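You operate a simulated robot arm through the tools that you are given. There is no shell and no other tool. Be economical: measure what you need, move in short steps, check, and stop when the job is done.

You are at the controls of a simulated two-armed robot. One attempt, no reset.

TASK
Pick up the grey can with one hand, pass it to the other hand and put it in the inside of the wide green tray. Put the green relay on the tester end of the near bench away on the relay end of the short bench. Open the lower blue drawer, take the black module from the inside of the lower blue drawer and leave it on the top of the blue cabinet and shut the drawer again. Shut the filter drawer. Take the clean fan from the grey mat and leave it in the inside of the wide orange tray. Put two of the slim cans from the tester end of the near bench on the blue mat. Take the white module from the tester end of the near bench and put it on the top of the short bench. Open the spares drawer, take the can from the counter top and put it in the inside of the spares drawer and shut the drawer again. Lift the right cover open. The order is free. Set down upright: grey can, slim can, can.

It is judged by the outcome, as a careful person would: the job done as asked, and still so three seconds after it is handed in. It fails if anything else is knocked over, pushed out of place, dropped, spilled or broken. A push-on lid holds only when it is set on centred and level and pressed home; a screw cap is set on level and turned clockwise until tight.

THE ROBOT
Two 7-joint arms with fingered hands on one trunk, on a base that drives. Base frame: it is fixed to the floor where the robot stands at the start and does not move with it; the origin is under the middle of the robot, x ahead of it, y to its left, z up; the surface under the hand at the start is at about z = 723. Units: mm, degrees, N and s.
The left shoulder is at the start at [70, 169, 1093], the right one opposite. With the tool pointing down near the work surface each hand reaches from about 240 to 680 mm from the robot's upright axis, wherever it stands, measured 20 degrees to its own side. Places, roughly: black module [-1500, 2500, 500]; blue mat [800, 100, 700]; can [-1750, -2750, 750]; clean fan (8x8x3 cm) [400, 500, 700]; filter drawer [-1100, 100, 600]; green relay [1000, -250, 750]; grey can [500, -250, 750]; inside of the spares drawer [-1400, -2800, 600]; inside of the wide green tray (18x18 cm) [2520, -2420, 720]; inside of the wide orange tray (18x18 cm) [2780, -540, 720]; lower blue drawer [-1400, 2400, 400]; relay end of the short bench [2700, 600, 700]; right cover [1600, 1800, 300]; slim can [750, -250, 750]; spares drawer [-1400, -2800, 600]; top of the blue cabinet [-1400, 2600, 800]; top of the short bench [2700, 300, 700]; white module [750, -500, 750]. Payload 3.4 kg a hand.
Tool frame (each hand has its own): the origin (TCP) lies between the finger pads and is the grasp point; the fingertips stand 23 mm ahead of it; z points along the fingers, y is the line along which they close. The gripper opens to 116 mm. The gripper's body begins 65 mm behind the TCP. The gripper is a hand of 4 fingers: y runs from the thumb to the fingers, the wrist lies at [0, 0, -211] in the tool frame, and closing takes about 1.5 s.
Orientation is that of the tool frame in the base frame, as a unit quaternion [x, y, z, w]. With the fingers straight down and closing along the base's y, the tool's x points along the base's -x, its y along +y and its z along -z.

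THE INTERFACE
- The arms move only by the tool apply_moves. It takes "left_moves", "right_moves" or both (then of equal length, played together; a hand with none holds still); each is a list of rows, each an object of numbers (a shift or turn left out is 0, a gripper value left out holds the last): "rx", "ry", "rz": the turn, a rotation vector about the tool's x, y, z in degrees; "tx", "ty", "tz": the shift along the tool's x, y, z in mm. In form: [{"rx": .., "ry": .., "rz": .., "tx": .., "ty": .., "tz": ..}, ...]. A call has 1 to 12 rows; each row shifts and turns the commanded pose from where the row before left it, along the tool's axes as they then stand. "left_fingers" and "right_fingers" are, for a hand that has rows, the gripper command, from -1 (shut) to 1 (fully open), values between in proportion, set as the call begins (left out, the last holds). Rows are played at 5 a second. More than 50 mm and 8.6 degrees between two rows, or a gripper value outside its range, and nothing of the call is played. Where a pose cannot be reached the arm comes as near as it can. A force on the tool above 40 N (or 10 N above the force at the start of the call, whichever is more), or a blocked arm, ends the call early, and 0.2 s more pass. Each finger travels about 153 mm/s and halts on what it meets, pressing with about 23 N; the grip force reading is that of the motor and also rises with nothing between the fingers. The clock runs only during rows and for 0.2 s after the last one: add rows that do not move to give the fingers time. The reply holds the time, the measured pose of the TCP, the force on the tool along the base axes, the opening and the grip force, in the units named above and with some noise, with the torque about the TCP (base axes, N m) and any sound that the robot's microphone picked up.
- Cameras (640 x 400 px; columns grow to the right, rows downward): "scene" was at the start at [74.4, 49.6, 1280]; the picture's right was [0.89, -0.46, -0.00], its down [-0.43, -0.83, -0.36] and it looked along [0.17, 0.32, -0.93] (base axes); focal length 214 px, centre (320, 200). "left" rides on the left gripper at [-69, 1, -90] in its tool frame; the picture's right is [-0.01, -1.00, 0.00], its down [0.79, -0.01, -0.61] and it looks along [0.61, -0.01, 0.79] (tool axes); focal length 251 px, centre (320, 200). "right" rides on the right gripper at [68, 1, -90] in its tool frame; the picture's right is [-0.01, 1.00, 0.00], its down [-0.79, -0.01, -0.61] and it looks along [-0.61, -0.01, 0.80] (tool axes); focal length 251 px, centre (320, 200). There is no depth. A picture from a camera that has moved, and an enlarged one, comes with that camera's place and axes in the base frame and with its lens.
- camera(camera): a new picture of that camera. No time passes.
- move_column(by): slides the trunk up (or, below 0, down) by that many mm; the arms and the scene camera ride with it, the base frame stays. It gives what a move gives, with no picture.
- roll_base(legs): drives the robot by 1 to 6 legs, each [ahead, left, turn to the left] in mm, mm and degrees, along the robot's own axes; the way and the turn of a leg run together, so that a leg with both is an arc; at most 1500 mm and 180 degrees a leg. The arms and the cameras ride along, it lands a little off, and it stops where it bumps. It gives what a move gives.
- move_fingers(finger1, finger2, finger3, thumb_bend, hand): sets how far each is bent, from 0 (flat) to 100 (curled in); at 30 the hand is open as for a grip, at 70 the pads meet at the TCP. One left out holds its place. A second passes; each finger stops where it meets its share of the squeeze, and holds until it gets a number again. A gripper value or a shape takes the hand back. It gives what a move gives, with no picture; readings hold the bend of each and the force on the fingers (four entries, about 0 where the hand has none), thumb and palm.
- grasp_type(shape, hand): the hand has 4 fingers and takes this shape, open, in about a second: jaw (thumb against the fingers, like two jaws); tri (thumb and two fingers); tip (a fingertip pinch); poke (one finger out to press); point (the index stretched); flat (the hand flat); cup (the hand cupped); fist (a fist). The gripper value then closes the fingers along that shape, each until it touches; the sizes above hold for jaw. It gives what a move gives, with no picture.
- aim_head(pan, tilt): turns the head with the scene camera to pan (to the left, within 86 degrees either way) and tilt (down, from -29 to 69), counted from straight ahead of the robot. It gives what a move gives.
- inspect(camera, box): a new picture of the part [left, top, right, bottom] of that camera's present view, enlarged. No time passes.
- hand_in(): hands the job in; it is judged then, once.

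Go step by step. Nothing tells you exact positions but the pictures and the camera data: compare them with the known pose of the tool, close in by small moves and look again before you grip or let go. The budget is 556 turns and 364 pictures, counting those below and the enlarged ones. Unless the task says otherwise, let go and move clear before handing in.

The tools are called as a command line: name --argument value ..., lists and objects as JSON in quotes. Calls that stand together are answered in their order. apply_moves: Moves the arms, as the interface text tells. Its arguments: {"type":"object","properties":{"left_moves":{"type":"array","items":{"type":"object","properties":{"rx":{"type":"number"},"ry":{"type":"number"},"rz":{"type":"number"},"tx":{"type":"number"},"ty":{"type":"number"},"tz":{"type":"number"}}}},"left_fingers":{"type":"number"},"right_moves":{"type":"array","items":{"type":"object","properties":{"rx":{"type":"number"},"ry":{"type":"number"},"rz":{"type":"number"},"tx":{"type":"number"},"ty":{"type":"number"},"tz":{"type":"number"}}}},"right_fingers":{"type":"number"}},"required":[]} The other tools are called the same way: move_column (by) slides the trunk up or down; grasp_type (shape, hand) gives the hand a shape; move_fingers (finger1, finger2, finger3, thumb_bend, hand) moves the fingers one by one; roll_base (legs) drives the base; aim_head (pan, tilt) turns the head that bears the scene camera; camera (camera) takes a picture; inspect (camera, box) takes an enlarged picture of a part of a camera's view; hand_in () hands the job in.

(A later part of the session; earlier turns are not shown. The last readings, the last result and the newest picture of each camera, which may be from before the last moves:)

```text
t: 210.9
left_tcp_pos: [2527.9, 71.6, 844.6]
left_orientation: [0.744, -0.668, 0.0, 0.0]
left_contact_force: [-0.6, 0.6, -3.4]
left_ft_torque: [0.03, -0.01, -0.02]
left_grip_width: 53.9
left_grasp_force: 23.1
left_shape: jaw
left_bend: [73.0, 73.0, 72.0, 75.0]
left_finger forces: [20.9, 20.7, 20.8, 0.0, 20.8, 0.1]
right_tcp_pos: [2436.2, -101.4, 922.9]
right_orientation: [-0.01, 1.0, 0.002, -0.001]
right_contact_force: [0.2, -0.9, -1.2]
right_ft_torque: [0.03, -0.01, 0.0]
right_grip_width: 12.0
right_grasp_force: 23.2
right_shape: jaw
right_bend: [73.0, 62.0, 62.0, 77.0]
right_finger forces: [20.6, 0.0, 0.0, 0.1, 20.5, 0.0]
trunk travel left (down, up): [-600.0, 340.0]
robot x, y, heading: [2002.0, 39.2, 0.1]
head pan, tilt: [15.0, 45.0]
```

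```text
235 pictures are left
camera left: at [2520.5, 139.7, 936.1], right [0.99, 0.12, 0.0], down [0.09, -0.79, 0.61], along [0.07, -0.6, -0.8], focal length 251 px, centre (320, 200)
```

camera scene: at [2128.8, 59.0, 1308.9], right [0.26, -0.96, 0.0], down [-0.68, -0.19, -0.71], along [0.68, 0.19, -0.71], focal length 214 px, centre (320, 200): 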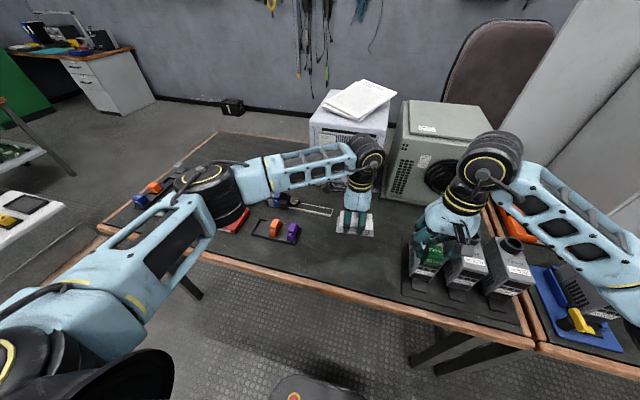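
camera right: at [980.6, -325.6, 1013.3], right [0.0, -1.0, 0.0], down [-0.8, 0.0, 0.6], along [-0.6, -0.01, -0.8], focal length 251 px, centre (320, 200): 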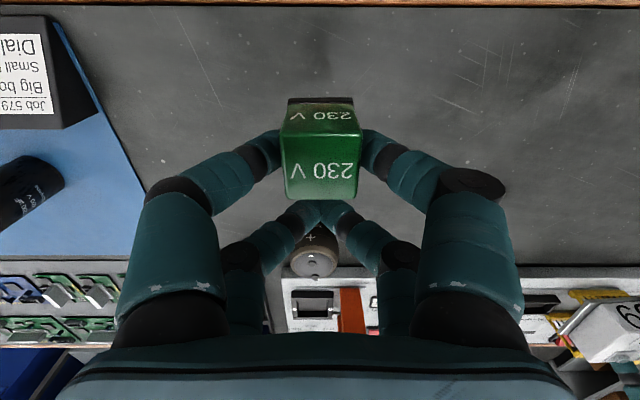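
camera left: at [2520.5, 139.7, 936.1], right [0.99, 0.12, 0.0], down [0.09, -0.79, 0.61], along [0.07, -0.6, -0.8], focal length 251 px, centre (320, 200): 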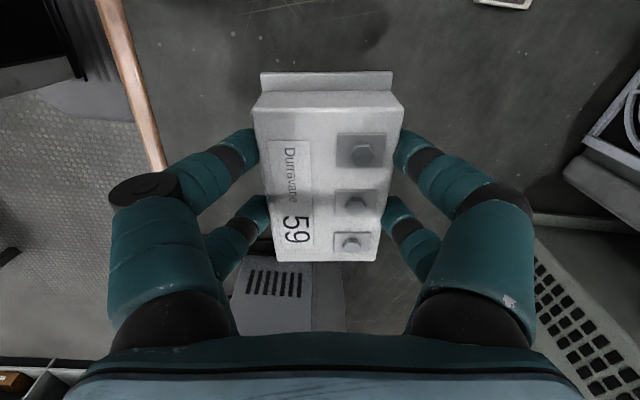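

apply_moves --left_moves '[{"tz": 40}, {"tz": 35}, {"tz": 6}, {}]'

apply_moves --left_moves '[{"tz": 4}, {}]'

apply_moves --left_moves '[{"tz": 3}, {}]'

```text
t: 211.9
left_tcp_pos: [2530.3, 69.9, 764.9]
left_orientation: [0.745, -0.667, 0.0, -0.001]
left_contact_force: [0.7, 0.3, -2.3]
left_ft_torque: [0.0, 0.01, -0.03]
left_grip_width: 54.1
left_grasp_force: 23.3
left_shape: jaw
left_bend: [73.0, 73.0, 72.0, 75.0]
left_finger forces: [20.8, 20.6, 20.6, 0.0, 20.7, 0.0]
right_tcp_pos: [2434.9, -101.1, 922.4]
right_orientation: [-0.01, 1.0, 0.003, -0.001]
right_contact_force: [0.7, -0.7, -0.6]
right_ft_torque: [0.03, -0.03, 0.01]
right_grip_width: 11.8
right_grasp_force: 22.8
right_shape: jaw
right_bend: [73.0, 62.0, 62.0, 77.0]
right_finger forces: [20.5, 0.0, 0.1, 0.1, 20.5, 0.0]
trunk travel left (down, up): [-600.0, 340.0]
robot x, y, heading: [2004.1, 33.3, 0.0]
head pan, tilt: [15.0, 45.0]
```

```text
t: 212.5
left_tcp_pos: [2531.1, 69.9, 761.2]
left_orientation: [0.745, -0.667, -0.001, 0.0]
left_contact_force: [0.1, 0.4, -3.5]
left_ft_torque: [0.01, 0.02, 0.01]
left_grip_width: 54.1
left_grasp_force: 23.2
left_shape: jaw
left_bend: [73.0, 73.0, 72.0, 75.0]
left_finger forces: [20.8, 20.5, 20.7, 0.0, 20.7, 0.1]
right_tcp_pos: [2434.9, -101.7, 923.9]
right_orientation: [-0.01, 1.0, 0.002, -0.001]
right_contact_force: [-0.8, 0.1, 0.4]
right_ft_torque: [0.02, -0.04, 0.0]
right_grip_width: 11.7
right_grasp_force: 22.7
right_shape: jaw
right_bend: [73.0, 62.0, 62.0, 77.0]
right_finger forces: [20.4, 0.1, 0.0, 0.1, 20.5, 0.1]
trunk travel left (down, up): [-600.0, 340.0]
robot x, y, heading: [2001.9, 35.3, 0.3]
head pan, tilt: [15.0, 45.0]
```

```text
t: 213.1
left_tcp_pos: [2530.4, 70.0, 760.4]
left_orientation: [0.745, -0.667, 0.0, 0.001]
left_contact_force: [-0.2, -0.2, -3.3]
left_ft_torque: [0.03, 0.0, 0.03]
left_grip_width: 54.2
left_grasp_force: 23.1
left_shape: jaw
left_bend: [73.0, 73.0, 72.0, 75.0]
left_finger forces: [20.8, 20.7, 20.7, 0.0, 20.7, 0.0]
right_tcp_pos: [2434.7, -101.5, 924.4]
right_orientation: [-0.01, 1.0, 0.002, -0.001]
right_contact_force: [0.2, 0.5, -0.7]
right_ft_torque: [0.02, 0.0, 0.03]
right_grip_width: 11.7
right_grasp_force: 23.2
right_shape: jaw
right_bend: [73.0, 62.0, 62.0, 77.0]
right_finger forces: [20.5, 0.0, 0.1, 0.1, 20.6, 0.2]
trunk travel left (down, up): [-600.0, 340.0]
robot x, y, heading: [2001.7, 34.0, 0.1]
head pan, tilt: [15.0, 45.0]
```

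apply_moves --left_moves '[{"tz": 2}, {}]'

apply_moves --left_moves '[{"tz": 2}, {}]'

```text
t: 213.7
left_tcp_pos: [2531.2, 70.0, 756.7]
left_orientation: [0.745, -0.667, 0.0, 0.0]
left_contact_force: [0.6, 0.6, 0.0]
left_ft_torque: [-0.03, -0.04, -0.04]
left_grip_width: 54.2
left_grasp_force: 22.7
left_shape: jaw
left_bend: [73.0, 73.0, 72.0, 75.0]
left_finger forces: [20.8, 21.1, 21.6, 0.0, 21.0, 0.1]
right_tcp_pos: [2433.7, -102.6, 922.3]
right_orientation: [-0.01, 1.0, 0.004, -0.001]
right_contact_force: [0.8, -0.3, -0.8]
right_ft_torque: [0.0, -0.02, -0.03]
right_grip_width: 11.9
right_grasp_force: 23.2
right_shape: jaw
right_bend: [73.0, 62.0, 62.0, 77.0]
right_finger forces: [20.5, 0.1, 0.0, 0.0, 20.6, 0.0]
trunk travel left (down, up): [-600.0, 340.0]
robot x, y, heading: [2007.0, 36.7, 0.1]
head pan, tilt: [15.0, 45.0]
```

```text
t: 214.3
left_tcp_pos: [2530.4, 71.6, 756.9]
left_orientation: [0.745, -0.667, 0.002, -0.001]
left_contact_force: [4.6, 0.7, 14.9]
left_ft_torque: [-0.01, -0.15, 0.01]
left_grip_width: 54.4
left_grasp_force: 23.1
left_shape: jaw
left_bend: [73.0, 73.0, 72.0, 75.0]
left_finger forces: [21.6, 22.0, 24.3, 0.1, 24.0, 0.0]
right_tcp_pos: [2433.2, -100.6, 923.9]
right_orientation: [-0.01, 1.0, 0.003, 0.0]
right_contact_force: [-0.4, -0.2, -0.8]
right_ft_torque: [-0.01, -0.01, 0.01]
right_grip_width: 11.9
right_grasp_force: 23.5
right_shape: jaw
right_bend: [73.0, 62.0, 62.0, 77.0]
right_finger forces: [20.5, 0.0, 0.0, 0.0, 20.5, 0.1]
trunk travel left (down, up): [-600.0, 340.0]
robot x, y, heading: [2001.4, 37.0, 0.5]
head pan, tilt: [15.0, 45.0]
```

Firm contact. I release and rise.

apply_moves --left_moves '[{}, {}, {}, {}, {"tz": -30}, {"tz": -40}, {"tz": -50}, {"tz": -50}, {}]' --left_fingers 0.7

apply_moves --left_moves '[{"tx": -30, "ty": 30}, {"tx": -30, "ty": 30}, {"tx": -30, "ty": 30}, {"tx": -30, "ty": 30}, {"tx": -30, "ty": 30}, {"tx": -30, "ty": 30}]'

camera --camera "scene"

```text
t: 216.3
left_tcp_pos: [2529.9, 69.9, 925.1]
left_orientation: [0.745, -0.667, 0.0, -0.001]
left_contact_force: [0.3, -0.2, -0.6]
left_ft_torque: [-0.03, -0.04, 0.04]
left_grip_width: 98.6
left_grasp_force: 0.0
left_shape: jaw
left_bend: [54.0, 54.0, 54.0, 54.0]
left_finger forces: [0.0, 0.0, 0.1, 0.0, 0.0, 0.0]
right_tcp_pos: [2434.1, -101.9, 923.2]
right_orientation: [-0.01, 1.0, 0.002, -0.001]
right_contact_force: [-0.2, 0.0, -1.3]
right_ft_torque: [0.01, -0.03, 0.03]
right_grip_width: 11.6
right_grasp_force: 23.6
right_shape: jaw
right_bend: [73.0, 62.0, 62.0, 77.0]
right_finger forces: [20.5, 0.0, 0.0, 0.0, 20.5, 0.0]
trunk travel left (down, up): [-600.0, 340.0]
robot x, y, heading: [2000.2, 38.3, 0.2]
head pan, tilt: [15.0, 45.0]
```

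```text
t: 217.7
left_tcp_pos: [2329.8, 231.1, 925.5]
left_orientation: [0.745, -0.667, 0.001, -0.001]
left_contact_force: [-0.6, 0.5, 1.0]
left_ft_torque: [-0.02, -0.01, 0.03]
left_grip_width: 98.3
left_grasp_force: 0.0
left_shape: jaw
left_bend: [54.0, 54.0, 54.0, 54.0]
left_finger forces: [0.0, 0.0, 0.0, 0.1, 0.0, 0.1]
right_tcp_pos: [2433.2, -100.6, 924.6]
right_orientation: [-0.011, 1.0, 0.001, 0.0]
right_contact_force: [-0.2, 0.5, -1.2]
right_ft_torque: [-0.06, -0.05, 0.01]
right_grip_width: 11.8
right_grasp_force: 22.9
right_shape: jaw
right_bend: [73.0, 62.0, 62.0, 77.0]
right_finger forces: [20.5, 0.0, 0.0, 0.0, 20.5, 0.0]
trunk travel left (down, up): [-600.0, 340.0]
robot x, y, heading: [2003.3, 37.8, 0.6]
head pan, tilt: [15.0, 45.0]
```

```text
234 pictures are left
camera scene: at [2127.0, 60.4, 1309.1], right [0.26, -0.96, 0.0], down [-0.68, -0.19, -0.71], along [0.68, 0.19, -0.71], focal length 214 px, centre (320, 200)
```

scene: 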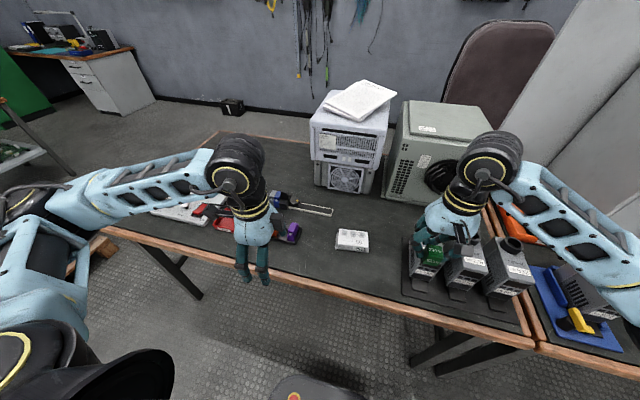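

roll_base --legs '[[-250, 0, 0], [0, 640, 0]]'

aim_head --pan 0 --tilt 40

camera --camera "scene"

inspect --camera "scene" --box '[200, 130, 480, 260]'

```text
t: 222.7
left_tcp_pos: [2077.4, 874.4, 924.8]
left_orientation: [0.745, -0.667, 0.0, 0.001]
left_contact_force: [0.4, -0.3, -0.4]
left_ft_torque: [-0.03, -0.01, -0.02]
left_grip_width: 98.1
left_grasp_force: 0.0
left_shape: jaw
left_bend: [54.0, 54.0, 54.0, 54.0]
left_finger forces: [0.0, 0.0, 0.0, 0.0, 0.0, 0.0]
right_tcp_pos: [2180.7, 542.2, 924.2]
right_orientation: [-0.012, 1.0, 0.003, -0.001]
right_contact_force: [0.5, -0.1, 0.0]
right_ft_torque: [0.03, -0.01, -0.01]
right_grip_width: 11.6
right_grasp_force: 23.5
right_shape: jaw
right_bend: [73.0, 62.0, 62.0, 77.0]
right_finger forces: [20.5, 0.1, 0.0, 0.0, 20.5, 0.0]
trunk travel left (down, up): [-600.0, 340.0]
robot x, y, heading: [1747.5, 678.7, 0.5]
head pan, tilt: [15.0, 45.0]
```

```text
t: 223.5
left_tcp_pos: [2076.3, 874.0, 924.4]
left_orientation: [0.745, -0.667, -0.001, 0.0]
left_contact_force: [0.4, 0.3, 0.2]
left_ft_torque: [0.0, -0.02, -0.01]
left_grip_width: 98.5
left_grasp_force: 0.0
left_shape: jaw
left_bend: [54.0, 54.0, 54.0, 54.0]
left_finger forces: [0.1, 0.0, 0.0, 0.0, 0.0, 0.1]
right_tcp_pos: [2181.8, 541.5, 924.0]
right_orientation: [-0.013, 1.0, 0.002, -0.001]
right_contact_force: [0.2, 0.7, 0.5]
right_ft_torque: [-0.03, 0.0, 0.01]
right_grip_width: 11.6
right_grasp_force: 22.9
right_shape: jaw
right_bend: [73.0, 62.0, 62.0, 77.0]
right_finger forces: [20.4, 0.1, 0.0, 0.1, 20.6, 0.0]
trunk travel left (down, up): [-600.0, 340.0]
robot x, y, heading: [1749.0, 681.3, 0.5]
head pan, tilt: [0.0, 40.0]
```

```text
233 pictures are left
camera scene: at [1881.8, 681.4, 1316.1], right [0.01, -1.0, 0.0], down [-0.64, -0.01, -0.77], along [0.77, 0.01, -0.64], focal length 214 px, centre (320, 200)
```

scene: 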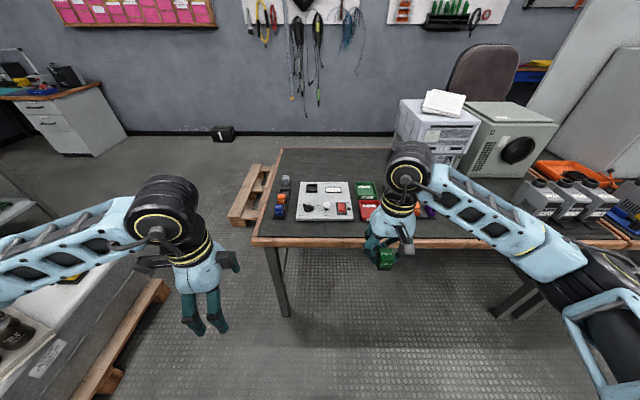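

```text
2.29 times, centred on (340, 195) of scene
camera zoom: at [1881.8, 681.4, 1316.1], right [0.01, -1.0, 0.0], down [-0.64, -0.01, -0.77], along [0.77, 0.01, -0.64], focal length 490 px, centre (274, 211)
```

zoom: 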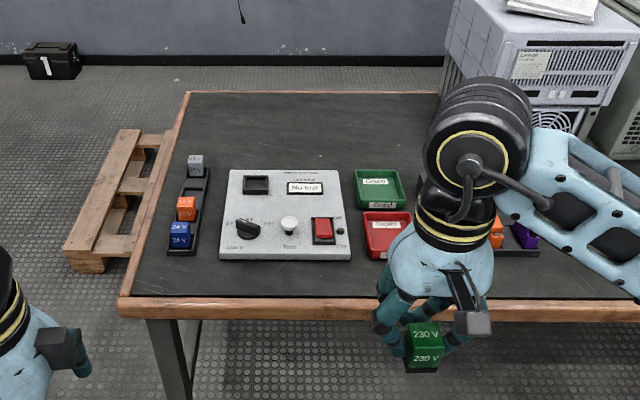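

The relay end has a relay tester and a rack. I'll set the green relay on the open surface just behind the tester.

roll_base --legs '[[0, 70, -0.5], [400, 0, 0]]'

camera --camera "scene"

```text
t: 226.6
left_tcp_pos: [2477.0, 940.0, 924.9]
left_orientation: [0.744, -0.669, -0.001, 0.0]
left_contact_force: [0.3, -0.9, 0.8]
left_ft_torque: [0.0, 0.0, 0.0]
left_grip_width: 98.5
left_grasp_force: 0.0
left_shape: jaw
left_bend: [54.0, 54.0, 54.0, 54.0]
left_finger forces: [0.0, 0.0, 0.1, 0.0, 0.1, 0.1]
right_tcp_pos: [2579.6, 608.7, 922.2]
right_orientation: [-0.009, 1.0, 0.002, 0.0]
right_contact_force: [-0.3, 0.3, 0.1]
right_ft_torque: [0.0, -0.03, 0.02]
right_grip_width: 11.9
right_grasp_force: 22.3
right_shape: jaw
right_bend: [73.0, 62.0, 62.0, 77.0]
right_finger forces: [20.5, 0.0, 0.0, 0.1, 20.5, 0.0]
trunk travel left (down, up): [-600.0, 340.0]
robot x, y, heading: [2148.6, 750.1, 0.2]
head pan, tilt: [0.0, 40.0]
```

```text
231 pictures are left
camera scene: at [2281.4, 750.1, 1316.1], right [0.0, -1.0, 0.0], down [-0.64, 0.0, -0.77], along [0.77, 0.0, -0.64], focal length 214 px, centre (320, 200)
```

scene: 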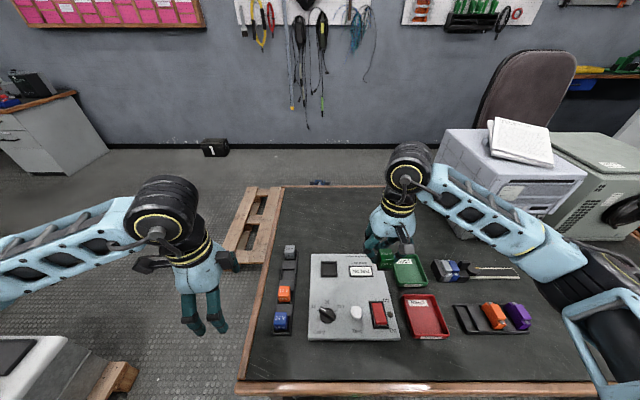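

apply_moves --right_moves '[{"tx": -43}, {"tx": -43}, {"tx": -43}, {"tx": -43}, {"tx": -40}, {"tz": 40}, {"tz": 40}, {}]'

camera --camera "scene"

camera --camera "right"

```text
t: 228.4
left_tcp_pos: [2478.5, 940.8, 925.3]
left_orientation: [0.743, -0.669, 0.0, 0.0]
left_contact_force: [-0.2, -1.1, 0.3]
left_ft_torque: [0.01, -0.02, -0.01]
left_grip_width: 98.4
left_grasp_force: 0.0
left_shape: jaw
left_bend: [54.0, 54.0, 54.0, 54.0]
left_finger forces: [0.0, 0.1, 0.1, 0.0, 0.0, 0.0]
right_tcp_pos: [2787.0, 611.9, 841.6]
right_orientation: [-0.008, 1.0, 0.002, 0.0]
right_contact_force: [-0.2, -0.7, 0.0]
right_ft_torque: [0.0, -0.01, 0.01]
right_grip_width: 11.7
right_grasp_force: 22.9
right_shape: jaw
right_bend: [73.0, 62.0, 62.0, 77.0]
right_finger forces: [20.4, 0.0, 0.0, 0.1, 20.5, 0.0]
right hand out of reach, approached as far as the arm can: row 5
trunk travel left (down, up): [-600.0, 340.0]
robot x, y, heading: [2145.5, 746.5, -0.1]
head pan, tilt: [0.0, 40.0]
```

```text
230 pictures are left
camera scene: at [2280.8, 750.2, 1316.2], right [0.0, -1.0, 0.0], down [-0.64, 0.0, -0.77], along [0.77, 0.0, -0.64], focal length 214 px, centre (320, 200)
```

scene: 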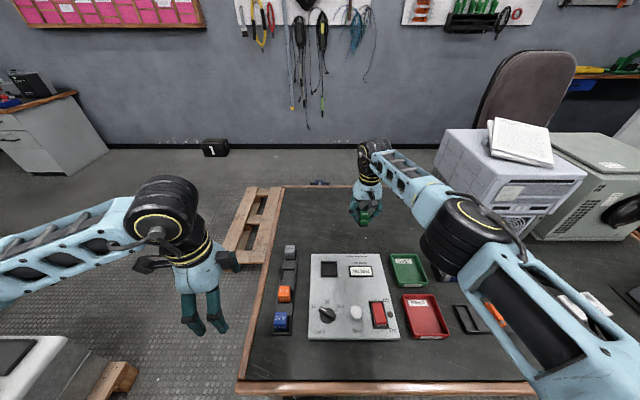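

```text
229 pictures are left
camera right: at [2717.2, 611.3, 932.0], right [-0.01, 1.0, 0.0], down [0.8, 0.0, 0.61], along [0.61, 0.01, -0.8], focal length 251 px, centre (320, 200)
```

right: 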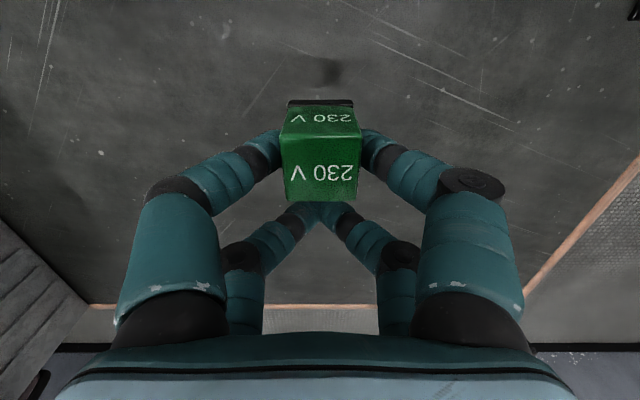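

apply_moves --right_moves '[{"tx": 12, "tz": 40}, {"tz": 38}, {"tz": 5}, {}]'

apply_moves --right_moves '[{"tz": 4}, {}]'

apply_moves --right_moves '[{"tz": 2}, {}]'

camera --camera "right"

```text
t: 229.4
left_tcp_pos: [2479.7, 941.1, 924.1]
left_orientation: [0.743, -0.669, 0.0, 0.0]
left_contact_force: [-0.2, 0.9, 0.2]
left_ft_torque: [-0.02, 0.0, 0.01]
left_grip_width: 98.2
left_grasp_force: 0.0
left_shape: jaw
left_bend: [54.0, 54.0, 54.0, 54.0]
left_finger forces: [0.0, 0.1, 0.0, 0.0, 0.0, 0.0]
right_tcp_pos: [2775.5, 610.6, 759.2]
right_orientation: [-0.008, 1.0, 0.002, -0.001]
right_contact_force: [0.0, 0.3, -0.8]
right_ft_torque: [0.01, -0.03, -0.03]
right_grip_width: 11.7
right_grasp_force: 23.0
right_shape: jaw
right_bend: [73.0, 62.0, 62.0, 77.0]
right_finger forces: [20.4, 0.0, 0.1, 0.1, 20.4, 0.0]
trunk travel left (down, up): [-600.0, 340.0]
robot x, y, heading: [2144.6, 747.5, 0.1]
head pan, tilt: [0.0, 40.0]
```

```text
t: 230.0
left_tcp_pos: [2478.7, 940.9, 925.8]
left_orientation: [0.744, -0.668, 0.0, 0.001]
left_contact_force: [-0.4, 0.1, 0.5]
left_ft_torque: [0.01, 0.01, 0.0]
left_grip_width: 98.3
left_grasp_force: 0.1
left_shape: jaw
left_bend: [54.0, 54.0, 54.0, 54.0]
left_finger forces: [0.0, 0.1, 0.0, 0.0, 0.1, 0.1]
right_tcp_pos: [2774.7, 611.2, 756.8]
right_orientation: [-0.009, 1.0, 0.002, -0.001]
right_contact_force: [0.0, -0.9, -0.5]
right_ft_torque: [0.03, -0.01, -0.01]
right_grip_width: 11.6
right_grasp_force: 22.7
right_shape: jaw
right_bend: [73.0, 62.0, 62.0, 77.0]
right_finger forces: [20.5, 0.1, 0.1, 0.1, 20.4, 0.0]
trunk travel left (down, up): [-600.0, 340.0]
robot x, y, heading: [2147.1, 749.7, 0.1]
head pan, tilt: [0.0, 40.0]
```

```text
t: 230.6
left_tcp_pos: [2478.9, 941.4, 924.5]
left_orientation: [0.743, -0.67, 0.0, 0.0]
left_contact_force: [0.3, -1.0, 0.3]
left_ft_torque: [0.02, 0.0, 0.03]
left_grip_width: 98.4
left_grasp_force: 0.0
left_shape: jaw
left_bend: [54.0, 54.0, 54.0, 54.0]
left_finger forces: [0.0, 0.0, 0.0, 0.0, 0.0, 0.0]
right_tcp_pos: [2774.8, 611.4, 752.5]
right_orientation: [-0.008, 1.0, 0.003, -0.001]
right_contact_force: [-0.3, -0.2, -0.9]
right_ft_torque: [-0.01, -0.03, 0.02]
right_grip_width: 11.8
right_grasp_force: 23.5
right_shape: jaw
right_bend: [73.0, 62.0, 62.0, 77.0]
right_finger forces: [20.5, 0.1, 0.0, 0.0, 20.5, 0.1]
trunk travel left (down, up): [-600.0, 340.0]
robot x, y, heading: [2153.0, 749.5, 0.1]
head pan, tilt: [0.0, 40.0]
```

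```text
228 pictures are left
camera right: at [2705.9, 610.6, 843.7], right [-0.01, 1.0, 0.0], down [0.8, 0.0, 0.61], along [0.61, 0.01, -0.8], focal length 251 px, centre (320, 200)
```

right: 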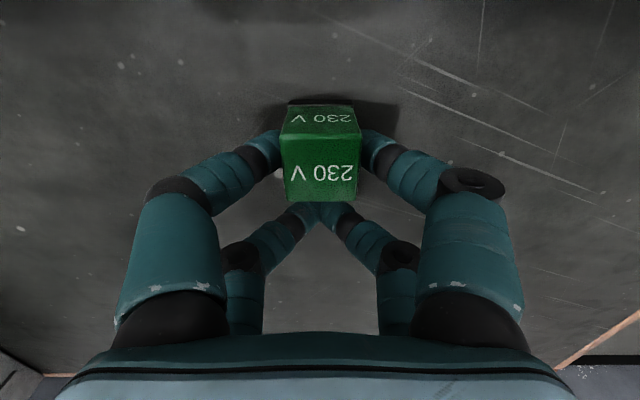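

apply_moves --right_moves '[{"tz": 2}, {}]'

apply_moves --right_moves '[{"tz": 2}, {}]'

```text
t: 231.2
left_tcp_pos: [2479.7, 940.4, 924.4]
left_orientation: [0.743, -0.669, 0.0, 0.0]
left_contact_force: [-0.2, 0.3, -0.8]
left_ft_torque: [0.0, 0.02, -0.03]
left_grip_width: 98.4
left_grasp_force: 0.0
left_shape: jaw
left_bend: [54.0, 54.0, 54.0, 54.0]
left_finger forces: [0.0, 0.0, 0.0, 0.0, 0.0, 0.0]
right_tcp_pos: [2774.5, 611.9, 752.5]
right_orientation: [-0.009, 1.0, 0.002, 0.0]
right_contact_force: [0.1, 0.3, 1.7]
right_ft_torque: [-0.03, 0.04, -0.03]
right_grip_width: 11.9
right_grasp_force: 22.6
right_shape: jaw
right_bend: [73.0, 62.0, 62.0, 77.0]
right_finger forces: [21.3, 0.0, 0.0, 0.0, 21.1, 0.0]
trunk travel left (down, up): [-600.0, 340.0]
robot x, y, heading: [2143.9, 748.9, 0.1]
head pan, tilt: [0.0, 40.0]
```

```text
t: 231.8
left_tcp_pos: [2477.3, 941.6, 924.1]
left_orientation: [0.743, -0.669, 0.0, 0.0]
left_contact_force: [0.3, 0.2, 0.3]
left_ft_torque: [0.01, -0.02, 0.02]
left_grip_width: 98.7
left_grasp_force: 0.1
left_shape: jaw
left_bend: [54.0, 54.0, 54.0, 54.0]
left_finger forces: [0.0, 0.1, 0.0, 0.1, 0.1, 0.1]
right_tcp_pos: [2773.9, 611.1, 750.9]
right_orientation: [-0.007, 1.0, 0.002, 0.001]
right_contact_force: [3.6, -0.3, 11.1]
right_ft_torque: [-0.03, 0.13, 0.01]
right_grip_width: 11.9
right_grasp_force: 23.3
right_shape: jaw
right_bend: [73.0, 62.0, 62.0, 77.0]
right_finger forces: [23.2, 0.0, 0.0, 0.0, 23.8, 0.0]
trunk travel left (down, up): [-600.0, 340.0]
robot x, y, heading: [2150.1, 750.5, -0.1]
head pan, tilt: [0.0, 40.0]
```

apply_moves --right_moves '[{}, {}, {}, {}, {}]' --right_fingers 0.5

apply_moves --right_moves '[{"tz": -30}, {"tz": -40}, {"tz": -50}, {"tz": -50}, {}]'

camera --camera "right"

camera --camera "scene"

```text
t: 233.0
left_tcp_pos: [2478.4, 941.7, 924.0]
left_orientation: [0.743, -0.669, 0.0, 0.0]
left_contact_force: [0.1, 0.1, -0.3]
left_ft_torque: [0.03, 0.01, 0.01]
left_grip_width: 98.3
left_grasp_force: 0.1
left_shape: jaw
left_bend: [54.0, 54.0, 54.0, 54.0]
left_finger forces: [0.0, 0.1, 0.1, 0.0, 0.0, 0.0]
right_tcp_pos: [2774.3, 610.7, 750.9]
right_orientation: [-0.008, 1.0, 0.003, 0.0]
right_contact_force: [0.7, -0.3, 0.1]
right_ft_torque: [0.0, 0.0, -0.01]
right_grip_width: 86.5
right_grasp_force: 0.0
right_shape: jaw
right_bend: [63.0, 63.0, 63.0, 63.0]
right_finger forces: [0.0, 0.1, 0.0, 0.0, 0.0, 0.0]
trunk travel left (down, up): [-600.0, 340.0]
robot x, y, heading: [2144.3, 751.3, -0.3]
head pan, tilt: [0.0, 40.0]
```

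```text
t: 234.2
left_tcp_pos: [2478.8, 941.3, 924.5]
left_orientation: [0.743, -0.669, 0.001, 0.0]
left_contact_force: [0.3, 0.1, -0.2]
left_ft_torque: [0.01, 0.02, -0.01]
left_grip_width: 98.5
left_grasp_force: 0.1
left_shape: jaw
left_bend: [54.0, 54.0, 54.0, 54.0]
left_finger forces: [0.1, 0.0, 0.0, 0.0, 0.0, 0.0]
right_tcp_pos: [2788.6, 612.9, 919.0]
right_orientation: [-0.007, 1.0, 0.002, 0.0]
right_contact_force: [0.1, 0.5, -0.2]
right_ft_torque: [0.05, -0.02, -0.02]
right_grip_width: 86.5
right_grasp_force: 0.1
right_shape: jaw
right_bend: [63.0, 63.0, 63.0, 63.0]
right_finger forces: [0.0, 0.0, 0.0, 0.0, 0.1, 0.1]
right hand out of reach, approached as far as the arm can: row 2, 3
trunk travel left (down, up): [-600.0, 340.0]
robot x, y, heading: [2145.9, 751.4, 0.1]
head pan, tilt: [0.0, 40.0]
```

```text
227 pictures are left
camera right: at [2718.4, 612.9, 1008.8], right [-0.01, 1.0, 0.0], down [0.8, 0.0, 0.61], along [0.61, 0.01, -0.8], focal length 251 px, centre (320, 200)
```

right: 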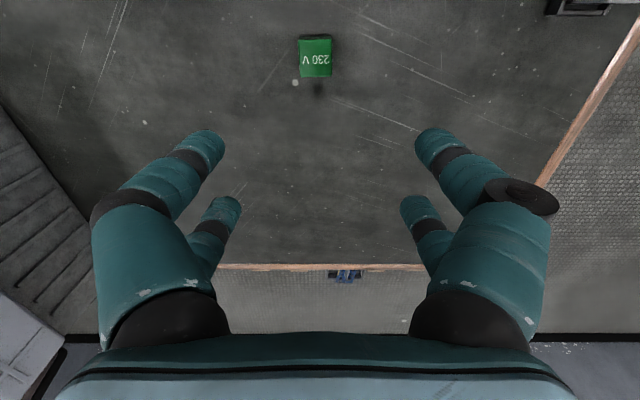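

```text
226 pictures are left
camera scene: at [2281.8, 750.1, 1316.1], right [0.0, -1.0, 0.0], down [-0.64, 0.0, -0.77], along [0.77, 0.0, -0.64], focal length 214 px, centre (320, 200)
```

scene: 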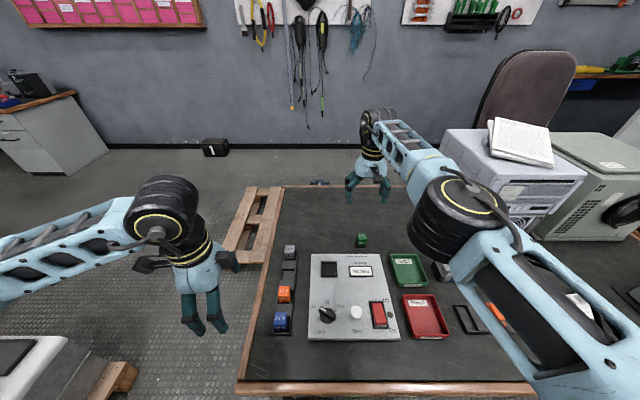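

The relay stands on the relay end. I retract and look for the right cover.

apply_moves --right_moves '[{"tx": 45}, {"tx": 45}, {"tx": 45}, {"tx": 45}, {"tx": 45}, {"tx": 45}, {"tx": 45}, {}]'

roll_base --legs '[[-450, 0, 0]]'

aim_head --pan 80 --tilt 35

camera --camera "scene"

```text
t: 236.0
left_tcp_pos: [2479.6, 941.4, 924.9]
left_orientation: [0.743, -0.67, 0.0, 0.0]
left_contact_force: [0.3, -0.3, 0.0]
left_ft_torque: [0.01, 0.01, 0.02]
left_grip_width: 98.6
left_grasp_force: 0.2
left_shape: jaw
left_bend: [54.0, 54.0, 54.0, 54.0]
left_finger forces: [0.1, 0.0, 0.0, 0.0, 0.1, 0.0]
right_tcp_pos: [2787.2, 613.4, 918.0]
right_orientation: [-0.008, 1.0, 0.002, -0.001]
right_contact_force: [0.5, 0.4, 0.8]
right_ft_torque: [0.02, 0.01, -0.01]
right_grip_width: 86.8
right_grasp_force: 0.0
right_shape: jaw
right_bend: [63.0, 63.0, 63.0, 63.0]
right_finger forces: [0.0, 0.0, 0.0, 0.0, 0.0, 0.1]
right hand out of reach, approached as far as the arm can: row 1, 2, 3, 4, 5, 6, 7
trunk travel left (down, up): [-600.0, 340.0]
robot x, y, heading: [2150.4, 748.6, -0.2]
head pan, tilt: [0.0, 40.0]
```

```text
t: 238.7
left_tcp_pos: [2027.9, 940.2, 924.3]
left_orientation: [0.743, -0.669, 0.0, 0.0]
left_contact_force: [-0.1, 0.5, 1.4]
left_ft_torque: [-0.01, -0.01, -0.04]
left_grip_width: 98.3
left_grasp_force: 0.0
left_shape: jaw
left_bend: [54.0, 54.0, 54.0, 54.0]
left_finger forces: [0.0, 0.0, 0.0, 0.0, 0.1, 0.0]
right_tcp_pos: [2335.6, 612.8, 919.6]
right_orientation: [-0.008, 1.0, 0.003, -0.001]
right_contact_force: [-0.2, -0.5, 0.1]
right_ft_torque: [-0.03, 0.0, 0.01]
right_grip_width: 86.6
right_grasp_force: 0.0
right_shape: jaw
right_bend: [63.0, 63.0, 63.0, 63.0]
right_finger forces: [0.0, 0.0, 0.0, 0.0, 0.0, 0.0]
trunk travel left (down, up): [-600.0, 340.0]
robot x, y, heading: [1695.5, 748.8, -0.0]
head pan, tilt: [0.0, 40.0]
```

```text
t: 240.2
left_tcp_pos: [2029.0, 940.4, 924.2]
left_orientation: [0.743, -0.669, 0.001, 0.0]
left_contact_force: [0.4, 0.8, -0.9]
left_ft_torque: [0.03, -0.01, -0.03]
left_grip_width: 98.3
left_grasp_force: 0.1
left_shape: jaw
left_bend: [54.0, 54.0, 54.0, 54.0]
left_finger forces: [0.0, 0.0, 0.1, 0.0, 0.0, 0.0]
right_tcp_pos: [2335.9, 612.8, 919.2]
right_orientation: [-0.008, 1.0, 0.002, 0.0]
right_contact_force: [0.6, -0.6, -1.2]
right_ft_torque: [-0.01, -0.03, -0.02]
right_grip_width: 86.7
right_grasp_force: 0.0
right_shape: jaw
right_bend: [63.0, 63.0, 63.0, 63.0]
right_finger forces: [0.0, 0.1, 0.0, 0.0, 0.1, 0.0]
trunk travel left (down, up): [-600.0, 340.0]
robot x, y, heading: [1694.8, 753.1, -0.2]
head pan, tilt: [80.0, 35.0]
```

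```text
225 pictures are left
camera scene: at [1760.7, 836.7, 1323.7], right [0.98, -0.17, 0.0], down [-0.1, -0.56, -0.82], along [0.14, 0.81, -0.57], focal length 214 px, centre (320, 200)
```

scene: 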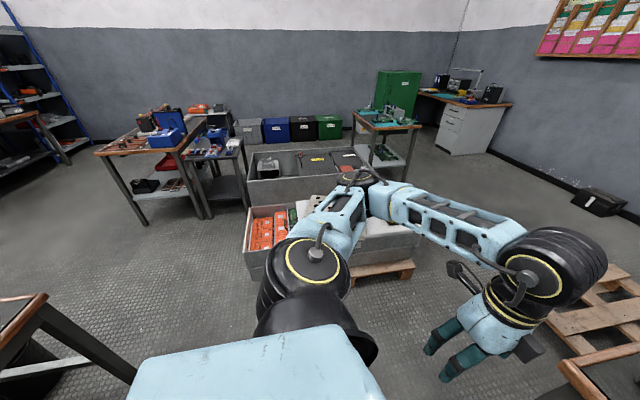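

apply_moves --right_moves '[{"tx": 20, "tz": 20}, {"tx": 30}, {"tx": 40}, {"tx": 40}, {}]'

```text
t: 241.4
left_tcp_pos: [2027.9, 941.4, 924.8]
left_orientation: [0.743, -0.669, -0.001, 0.0]
left_contact_force: [0.2, -0.4, -0.1]
left_ft_torque: [-0.03, -0.01, 0.04]
left_grip_width: 98.3
left_grasp_force: 0.0
left_shape: jaw
left_bend: [54.0, 54.0, 54.0, 54.0]
left_finger forces: [0.0, 0.1, 0.1, 0.0, 0.1, 0.0]
right_tcp_pos: [2331.7, 631.5, 902.2]
right_orientation: [-0.008, 1.0, 0.002, -0.002]
right_contact_force: [0.8, 0.6, -0.6]
right_ft_torque: [0.01, 0.01, -0.02]
right_grip_width: 86.7
right_grasp_force: 0.0
right_shape: jaw
right_bend: [63.0, 63.0, 63.0, 63.0]
right_finger forces: [0.0, 0.1, 0.0, 0.1, 0.1, 0.0]
right hand out of reach, approached as far as the arm can: row 1, 2, 3, 4
trunk travel left (down, up): [-600.0, 340.0]
robot x, y, heading: [1694.3, 753.0, 0.2]
head pan, tilt: [80.0, 35.0]
```

apply_moves --right_moves '[{"tz": 40}, {"tz": 40}, {"tx": 40}, {"tx": 40}, {"tx": 40}, {}]'

```text
t: 242.8
left_tcp_pos: [2028.5, 941.3, 924.7]
left_orientation: [0.743, -0.67, 0.0, 0.0]
left_contact_force: [0.4, 0.1, 0.0]
left_ft_torque: [-0.03, 0.02, 0.0]
left_grip_width: 98.4
left_grasp_force: 0.1
left_shape: jaw
left_bend: [54.0, 54.0, 54.0, 54.0]
left_finger forces: [0.0, 0.1, 0.1, 0.1, 0.0, 0.0]
right_tcp_pos: [2331.9, 631.7, 822.8]
right_orientation: [-0.008, 1.0, 0.002, -0.001]
right_contact_force: [0.0, -0.2, -0.2]
right_ft_torque: [-0.01, 0.0, -0.01]
right_grip_width: 86.8
right_grasp_force: 0.0
right_shape: jaw
right_bend: [63.0, 63.0, 63.0, 63.0]
right_finger forces: [0.0, 0.1, 0.1, 0.1, 0.0, 0.0]
right hand out of reach, approached as far as the arm can: row 3, 4, 5
trunk travel left (down, up): [-600.0, 340.0]
robot x, y, heading: [1694.4, 749.7, -0.0]
head pan, tilt: [80.0, 35.0]
```

apply_moves --right_moves '[{"ty": -40}, {"ty": -40}, {"tx": 30}, {"tx": 40}, {"tx": 40}, {}]'

aim_head --pan -20 --tilt 30

camera --camera "scene"

```text
t: 244.2
left_tcp_pos: [2027.9, 940.0, 923.9]
left_orientation: [0.743, -0.669, 0.0, 0.0]
left_contact_force: [-0.1, -0.3, -0.1]
left_ft_torque: [0.0, -0.01, -0.02]
left_grip_width: 98.5
left_grasp_force: 0.0
left_shape: jaw
left_bend: [54.0, 54.0, 54.0, 54.0]
left_finger forces: [0.0, 0.0, 0.1, 0.2, 0.1, 0.0]
right_tcp_pos: [2338.7, 553.7, 820.2]
right_orientation: [-0.008, 1.0, 0.002, -0.001]
right_contact_force: [0.3, -0.1, -0.1]
right_ft_torque: [-0.03, 0.01, -0.02]
right_grip_width: 86.8
right_grasp_force: 0.1
right_shape: jaw
right_bend: [63.0, 63.0, 63.0, 63.0]
right_finger forces: [0.0, 0.0, 0.0, 0.0, 0.0, 0.0]
right hand out of reach, approached as far as the arm can: row 1, 2, 3, 4, 5
trunk travel left (down, up): [-600.0, 340.0]
robot x, y, heading: [1697.5, 746.9, -0.1]
head pan, tilt: [80.0, 35.0]
```

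```text
t: 246.0
left_tcp_pos: [2027.4, 940.6, 924.5]
left_orientation: [0.743, -0.669, -0.001, 0.0]
left_contact_force: [0.7, 0.5, 0.2]
left_ft_torque: [0.01, 0.0, -0.01]
left_grip_width: 98.4
left_grasp_force: 0.1
left_shape: jaw
left_bend: [54.0, 54.0, 54.0, 54.0]
left_finger forces: [0.0, 0.0, 0.1, 0.0, 0.0, 0.1]
right_tcp_pos: [2339.8, 554.1, 820.6]
right_orientation: [-0.007, 1.0, 0.003, -0.001]
right_contact_force: [-0.6, -0.1, 0.4]
right_ft_torque: [-0.03, -0.02, -0.02]
right_grip_width: 86.8
right_grasp_force: 0.0
right_shape: jaw
right_bend: [63.0, 63.0, 63.0, 63.0]
right_finger forces: [0.0, 0.0, 0.1, 0.1, 0.0, 0.0]
trunk travel left (down, up): [-600.0, 340.0]
robot x, y, heading: [1697.0, 752.3, -0.2]
head pan, tilt: [-20.0, 30.0]
```

```text
224 pictures are left
camera scene: at [1830.4, 719.1, 1331.5], right [-0.34, -0.94, 0.0], down [-0.47, 0.17, -0.87], along [0.81, -0.3, -0.5], focal length 214 px, centre (320, 200)
```

scene: 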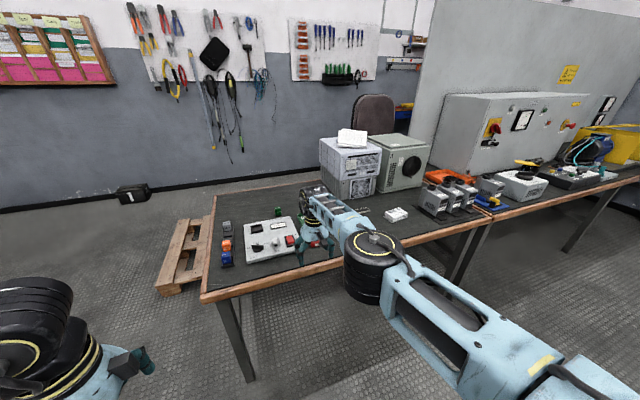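

apply_moves --right_moves '[{"tx": 45}, {"tx": 45}, {"tx": 45}, {"tx": 45}, {"tx": 45}, {"tx": 45}, {}]'

```text
t: 247.6
left_tcp_pos: [2028.9, 940.7, 923.4]
left_orientation: [0.743, -0.67, 0.0, 0.001]
left_contact_force: [-0.8, 0.1, 0.7]
left_ft_torque: [-0.01, 0.02, 0.01]
left_grip_width: 98.6
left_grasp_force: 0.1
left_shape: jaw
left_bend: [54.0, 54.0, 54.0, 54.0]
left_finger forces: [0.0, 0.1, 0.0, 0.0, 0.1, 0.0]
right_tcp_pos: [2072.1, 549.6, 821.9]
right_orientation: [-0.008, 1.0, 0.001, -0.001]
right_contact_force: [-0.3, 0.8, -0.3]
right_ft_torque: [0.01, -0.01, 0.04]
right_grip_width: 87.0
right_grasp_force: 0.0
right_shape: jaw
right_bend: [63.0, 63.0, 63.0, 63.0]
right_finger forces: [0.0, 0.0, 0.0, 0.1, 0.0, 0.1]
trunk travel left (down, up): [-600.0, 340.0]
robot x, y, heading: [1697.4, 746.7, 0.1]
head pan, tilt: [-20.0, 30.0]
```

apply_moves --right_moves '[{"tz": -50}, {"tz": -50}, {}]'

roll_base --legs '[[0, 0, 90]]'

aim_head --pan 0 --tilt 40

camera --camera "scene"

```text
t: 248.4
left_tcp_pos: [2027.9, 940.2, 924.7]
left_orientation: [0.743, -0.669, 0.0, 0.001]
left_contact_force: [-0.8, 0.2, 0.1]
left_ft_torque: [0.03, 0.01, 0.04]
left_grip_width: 98.2
left_grasp_force: 0.1
left_shape: jaw
left_bend: [54.0, 54.0, 54.0, 54.0]
left_finger forces: [0.0, 0.0, 0.0, 0.0, 0.1, 0.0]
right_tcp_pos: [2072.4, 547.6, 921.7]
right_orientation: [-0.008, 1.0, 0.002, 0.0]
right_contact_force: [0.1, 0.0, 0.5]
right_ft_torque: [0.02, -0.01, 0.0]
right_grip_width: 87.0
right_grasp_force: 0.1
right_shape: jaw
right_bend: [63.0, 63.0, 63.0, 63.0]
right_finger forces: [0.0, 0.0, 0.1, 0.1, 0.0, 0.0]
trunk travel left (down, up): [-600.0, 340.0]
robot x, y, heading: [1699.7, 747.2, 0.1]
head pan, tilt: [-20.0, 30.0]
```

```text
t: 252.6
left_tcp_pos: [1509.6, 1081.8, 925.3]
left_orientation: [0.999, 0.049, 0.0, 0.001]
left_contact_force: [0.1, 0.6, -0.5]
left_ft_torque: [0.01, -0.01, 0.03]
left_grip_width: 98.4
left_grasp_force: 0.0
left_shape: jaw
left_bend: [54.0, 54.0, 54.0, 54.0]
left_finger forces: [0.1, 0.0, 0.1, 0.1, 0.0, 0.0]
right_tcp_pos: [1900.3, 1122.7, 921.3]
right_orientation: [0.711, -0.704, -0.001, 0.003]
right_contact_force: [0.8, 0.6, 0.6]
right_ft_torque: [0.0, -0.01, 0.03]
right_grip_width: 87.1
right_grasp_force: 0.1
right_shape: jaw
right_bend: [63.0, 63.0, 63.0, 63.0]
right_finger forces: [0.0, 0.0, 0.1, 0.0, 0.0, 0.0]
trunk travel left (down, up): [-600.0, 340.0]
robot x, y, heading: [1694.3, 750.0, 89.7]
head pan, tilt: [-20.0, 30.0]
```

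```text
t: 253.4
left_tcp_pos: [1508.5, 1082.8, 925.3]
left_orientation: [0.999, 0.049, 0.0, 0.0]
left_contact_force: [-0.4, -0.3, -0.4]
left_ft_torque: [-0.01, 0.0, 0.01]
left_grip_width: 98.3
left_grasp_force: 0.1
left_shape: jaw
left_bend: [54.0, 54.0, 54.0, 54.0]
left_finger forces: [0.0, 0.0, 0.0, 0.0, 0.0, 0.0]
right_tcp_pos: [1900.4, 1124.0, 921.0]
right_orientation: [0.71, -0.704, -0.002, 0.002]
right_contact_force: [0.8, -1.1, 0.3]
right_ft_torque: [-0.01, 0.01, -0.03]
right_grip_width: 86.6
right_grasp_force: 0.0
right_shape: jaw
right_bend: [63.0, 63.0, 63.0, 63.0]
right_finger forces: [0.1, 0.0, 0.0, 0.0, 0.1, 0.0]
trunk travel left (down, up): [-600.0, 340.0]
robot x, y, heading: [1694.5, 747.9, 89.4]
head pan, tilt: [0.0, 40.0]
```

```text
223 pictures are left
camera scene: at [1696.2, 885.1, 1316.2], right [1.0, -0.01, 0.0], down [0.0, -0.64, -0.77], along [0.01, 0.77, -0.64], focal length 214 px, centre (320, 200)
```

scene: 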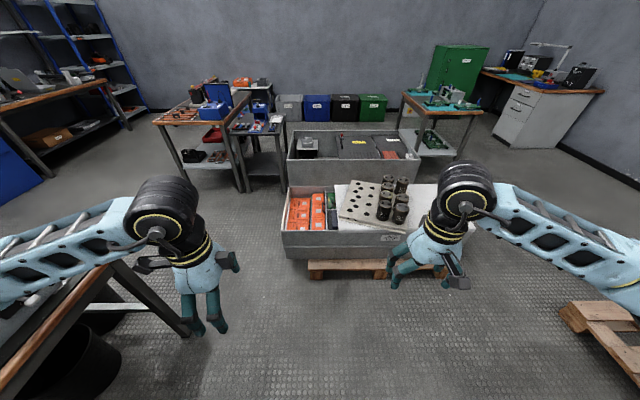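

inspect --camera "scene" --box '[260, 110, 500, 290]'

inspect --camera "scene" --box '[270, 110, 430, 210]'

```text
2.22 times, centred on (380, 200) of scene
camera zoom: at [1696.2, 885.1, 1316.2], right [1.0, -0.01, 0.0], down [0.0, -0.64, -0.77], along [0.01, 0.77, -0.64], focal length 477 px, centre (187, 200)
```

zoom: 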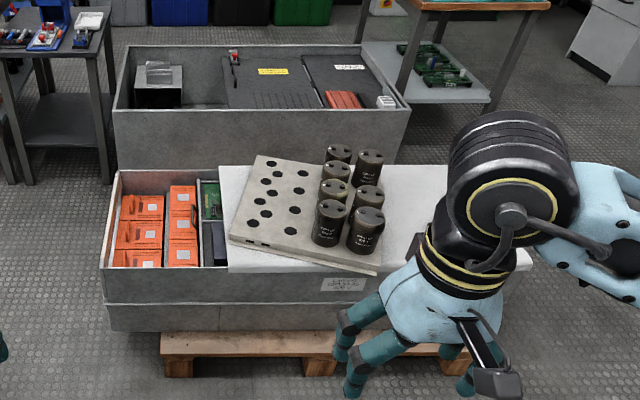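

```text
4.00 times, centred on (350, 160) of scene
camera zoom: at [1696.2, 885.1, 1316.2], right [1.0, -0.01, 0.0], down [0.0, -0.64, -0.77], along [0.01, 0.77, -0.64], focal length 858 px, centre (200, 360)
```

zoom: 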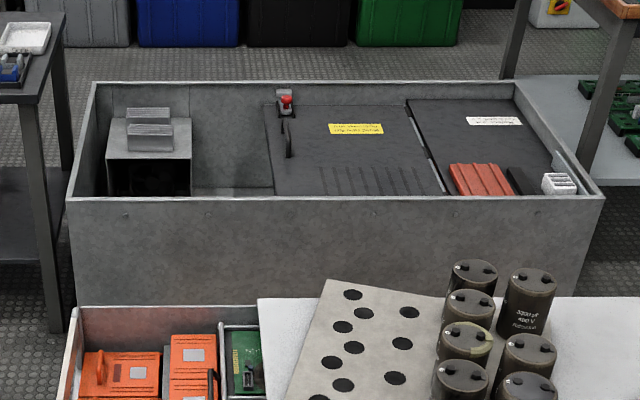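

Two low chests are here: the near one with an open left bin and cans standing on its white right part. I get a better look from closer.

roll_base --legs '[[300, 60, 0]]'

aim_head --pan 0 --tilt 50

camera --camera "scene"

inspect --camera "scene" --box '[230, 100, 480, 280]'

```text
t: 255.5
left_tcp_pos: [1451.5, 1384.3, 924.7]
left_orientation: [0.999, 0.049, 0.0, 0.0]
left_contact_force: [0.0, -0.1, -0.3]
left_ft_torque: [0.01, -0.02, -0.01]
left_grip_width: 98.9
left_grasp_force: 0.2
left_shape: jaw
left_bend: [54.0, 54.0, 54.0, 54.0]
left_finger forces: [0.1, 0.0, 0.0, 0.0, 0.0, 0.0]
right_tcp_pos: [1844.3, 1424.2, 921.7]
right_orientation: [0.709, -0.705, -0.001, 0.003]
right_contact_force: [-0.7, 0.4, 0.8]
right_ft_torque: [-0.03, 0.01, 0.03]
right_grip_width: 86.9
right_grasp_force: 0.1
right_shape: jaw
right_bend: [63.0, 63.0, 63.0, 63.0]
right_finger forces: [0.0, 0.1, 0.0, 0.0, 0.1, 0.1]
trunk travel left (down, up): [-600.0, 340.0]
robot x, y, heading: [1638.9, 1053.8, 89.4]
head pan, tilt: [0.0, 40.0]
```

```text
t: 256.2
left_tcp_pos: [1452.4, 1385.1, 923.7]
left_orientation: [0.999, 0.048, 0.0, 0.0]
left_contact_force: [0.3, -0.3, 0.8]
left_ft_torque: [0.0, -0.04, -0.01]
left_grip_width: 98.1
left_grasp_force: 0.1
left_shape: jaw
left_bend: [54.0, 54.0, 54.0, 54.0]
left_finger forces: [0.0, 0.0, 0.1, 0.1, 0.0, 0.0]
right_tcp_pos: [1845.7, 1424.3, 921.2]
right_orientation: [0.709, -0.705, 0.0, 0.002]
right_contact_force: [1.0, -0.2, -0.4]
right_ft_torque: [0.02, 0.0, 0.0]
right_grip_width: 86.8
right_grasp_force: 0.0
right_shape: jaw
right_bend: [63.0, 63.0, 63.0, 63.0]
right_finger forces: [0.0, 0.0, 0.0, 0.0, 0.0, 0.0]
trunk travel left (down, up): [-600.0, 340.0]
robot x, y, heading: [1640.4, 1051.0, 89.3]
head pan, tilt: [0.0, 50.0]
```

```text
220 pictures are left
camera scene: at [1638.8, 1178.9, 1302.0], right [1.0, -0.01, 0.0], down [-0.01, -0.77, -0.64], along [0.01, 0.64, -0.77], focal length 214 px, centre (320, 200)
```

scene: 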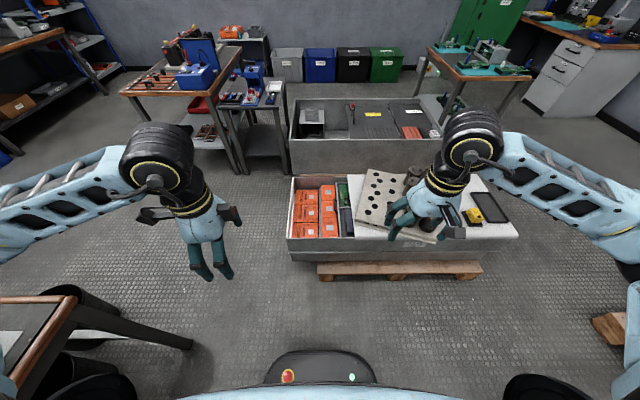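

```text
2.22 times, centred on (355, 190) of scene
camera zoom: at [1638.8, 1178.9, 1302.0], right [1.0, -0.01, 0.0], down [-0.01, -0.77, -0.64], along [0.01, 0.64, -0.77], focal length 477 px, centre (242, 222)
```

zoom: 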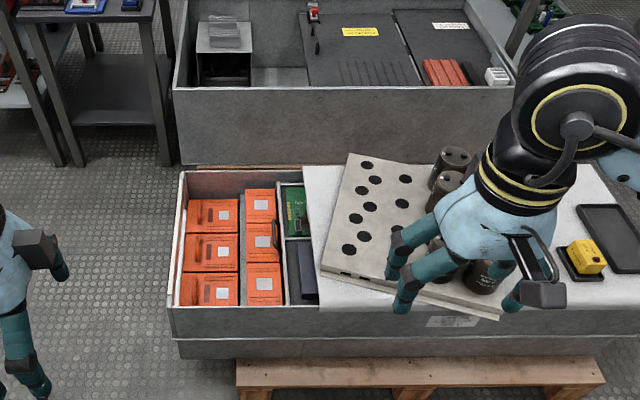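

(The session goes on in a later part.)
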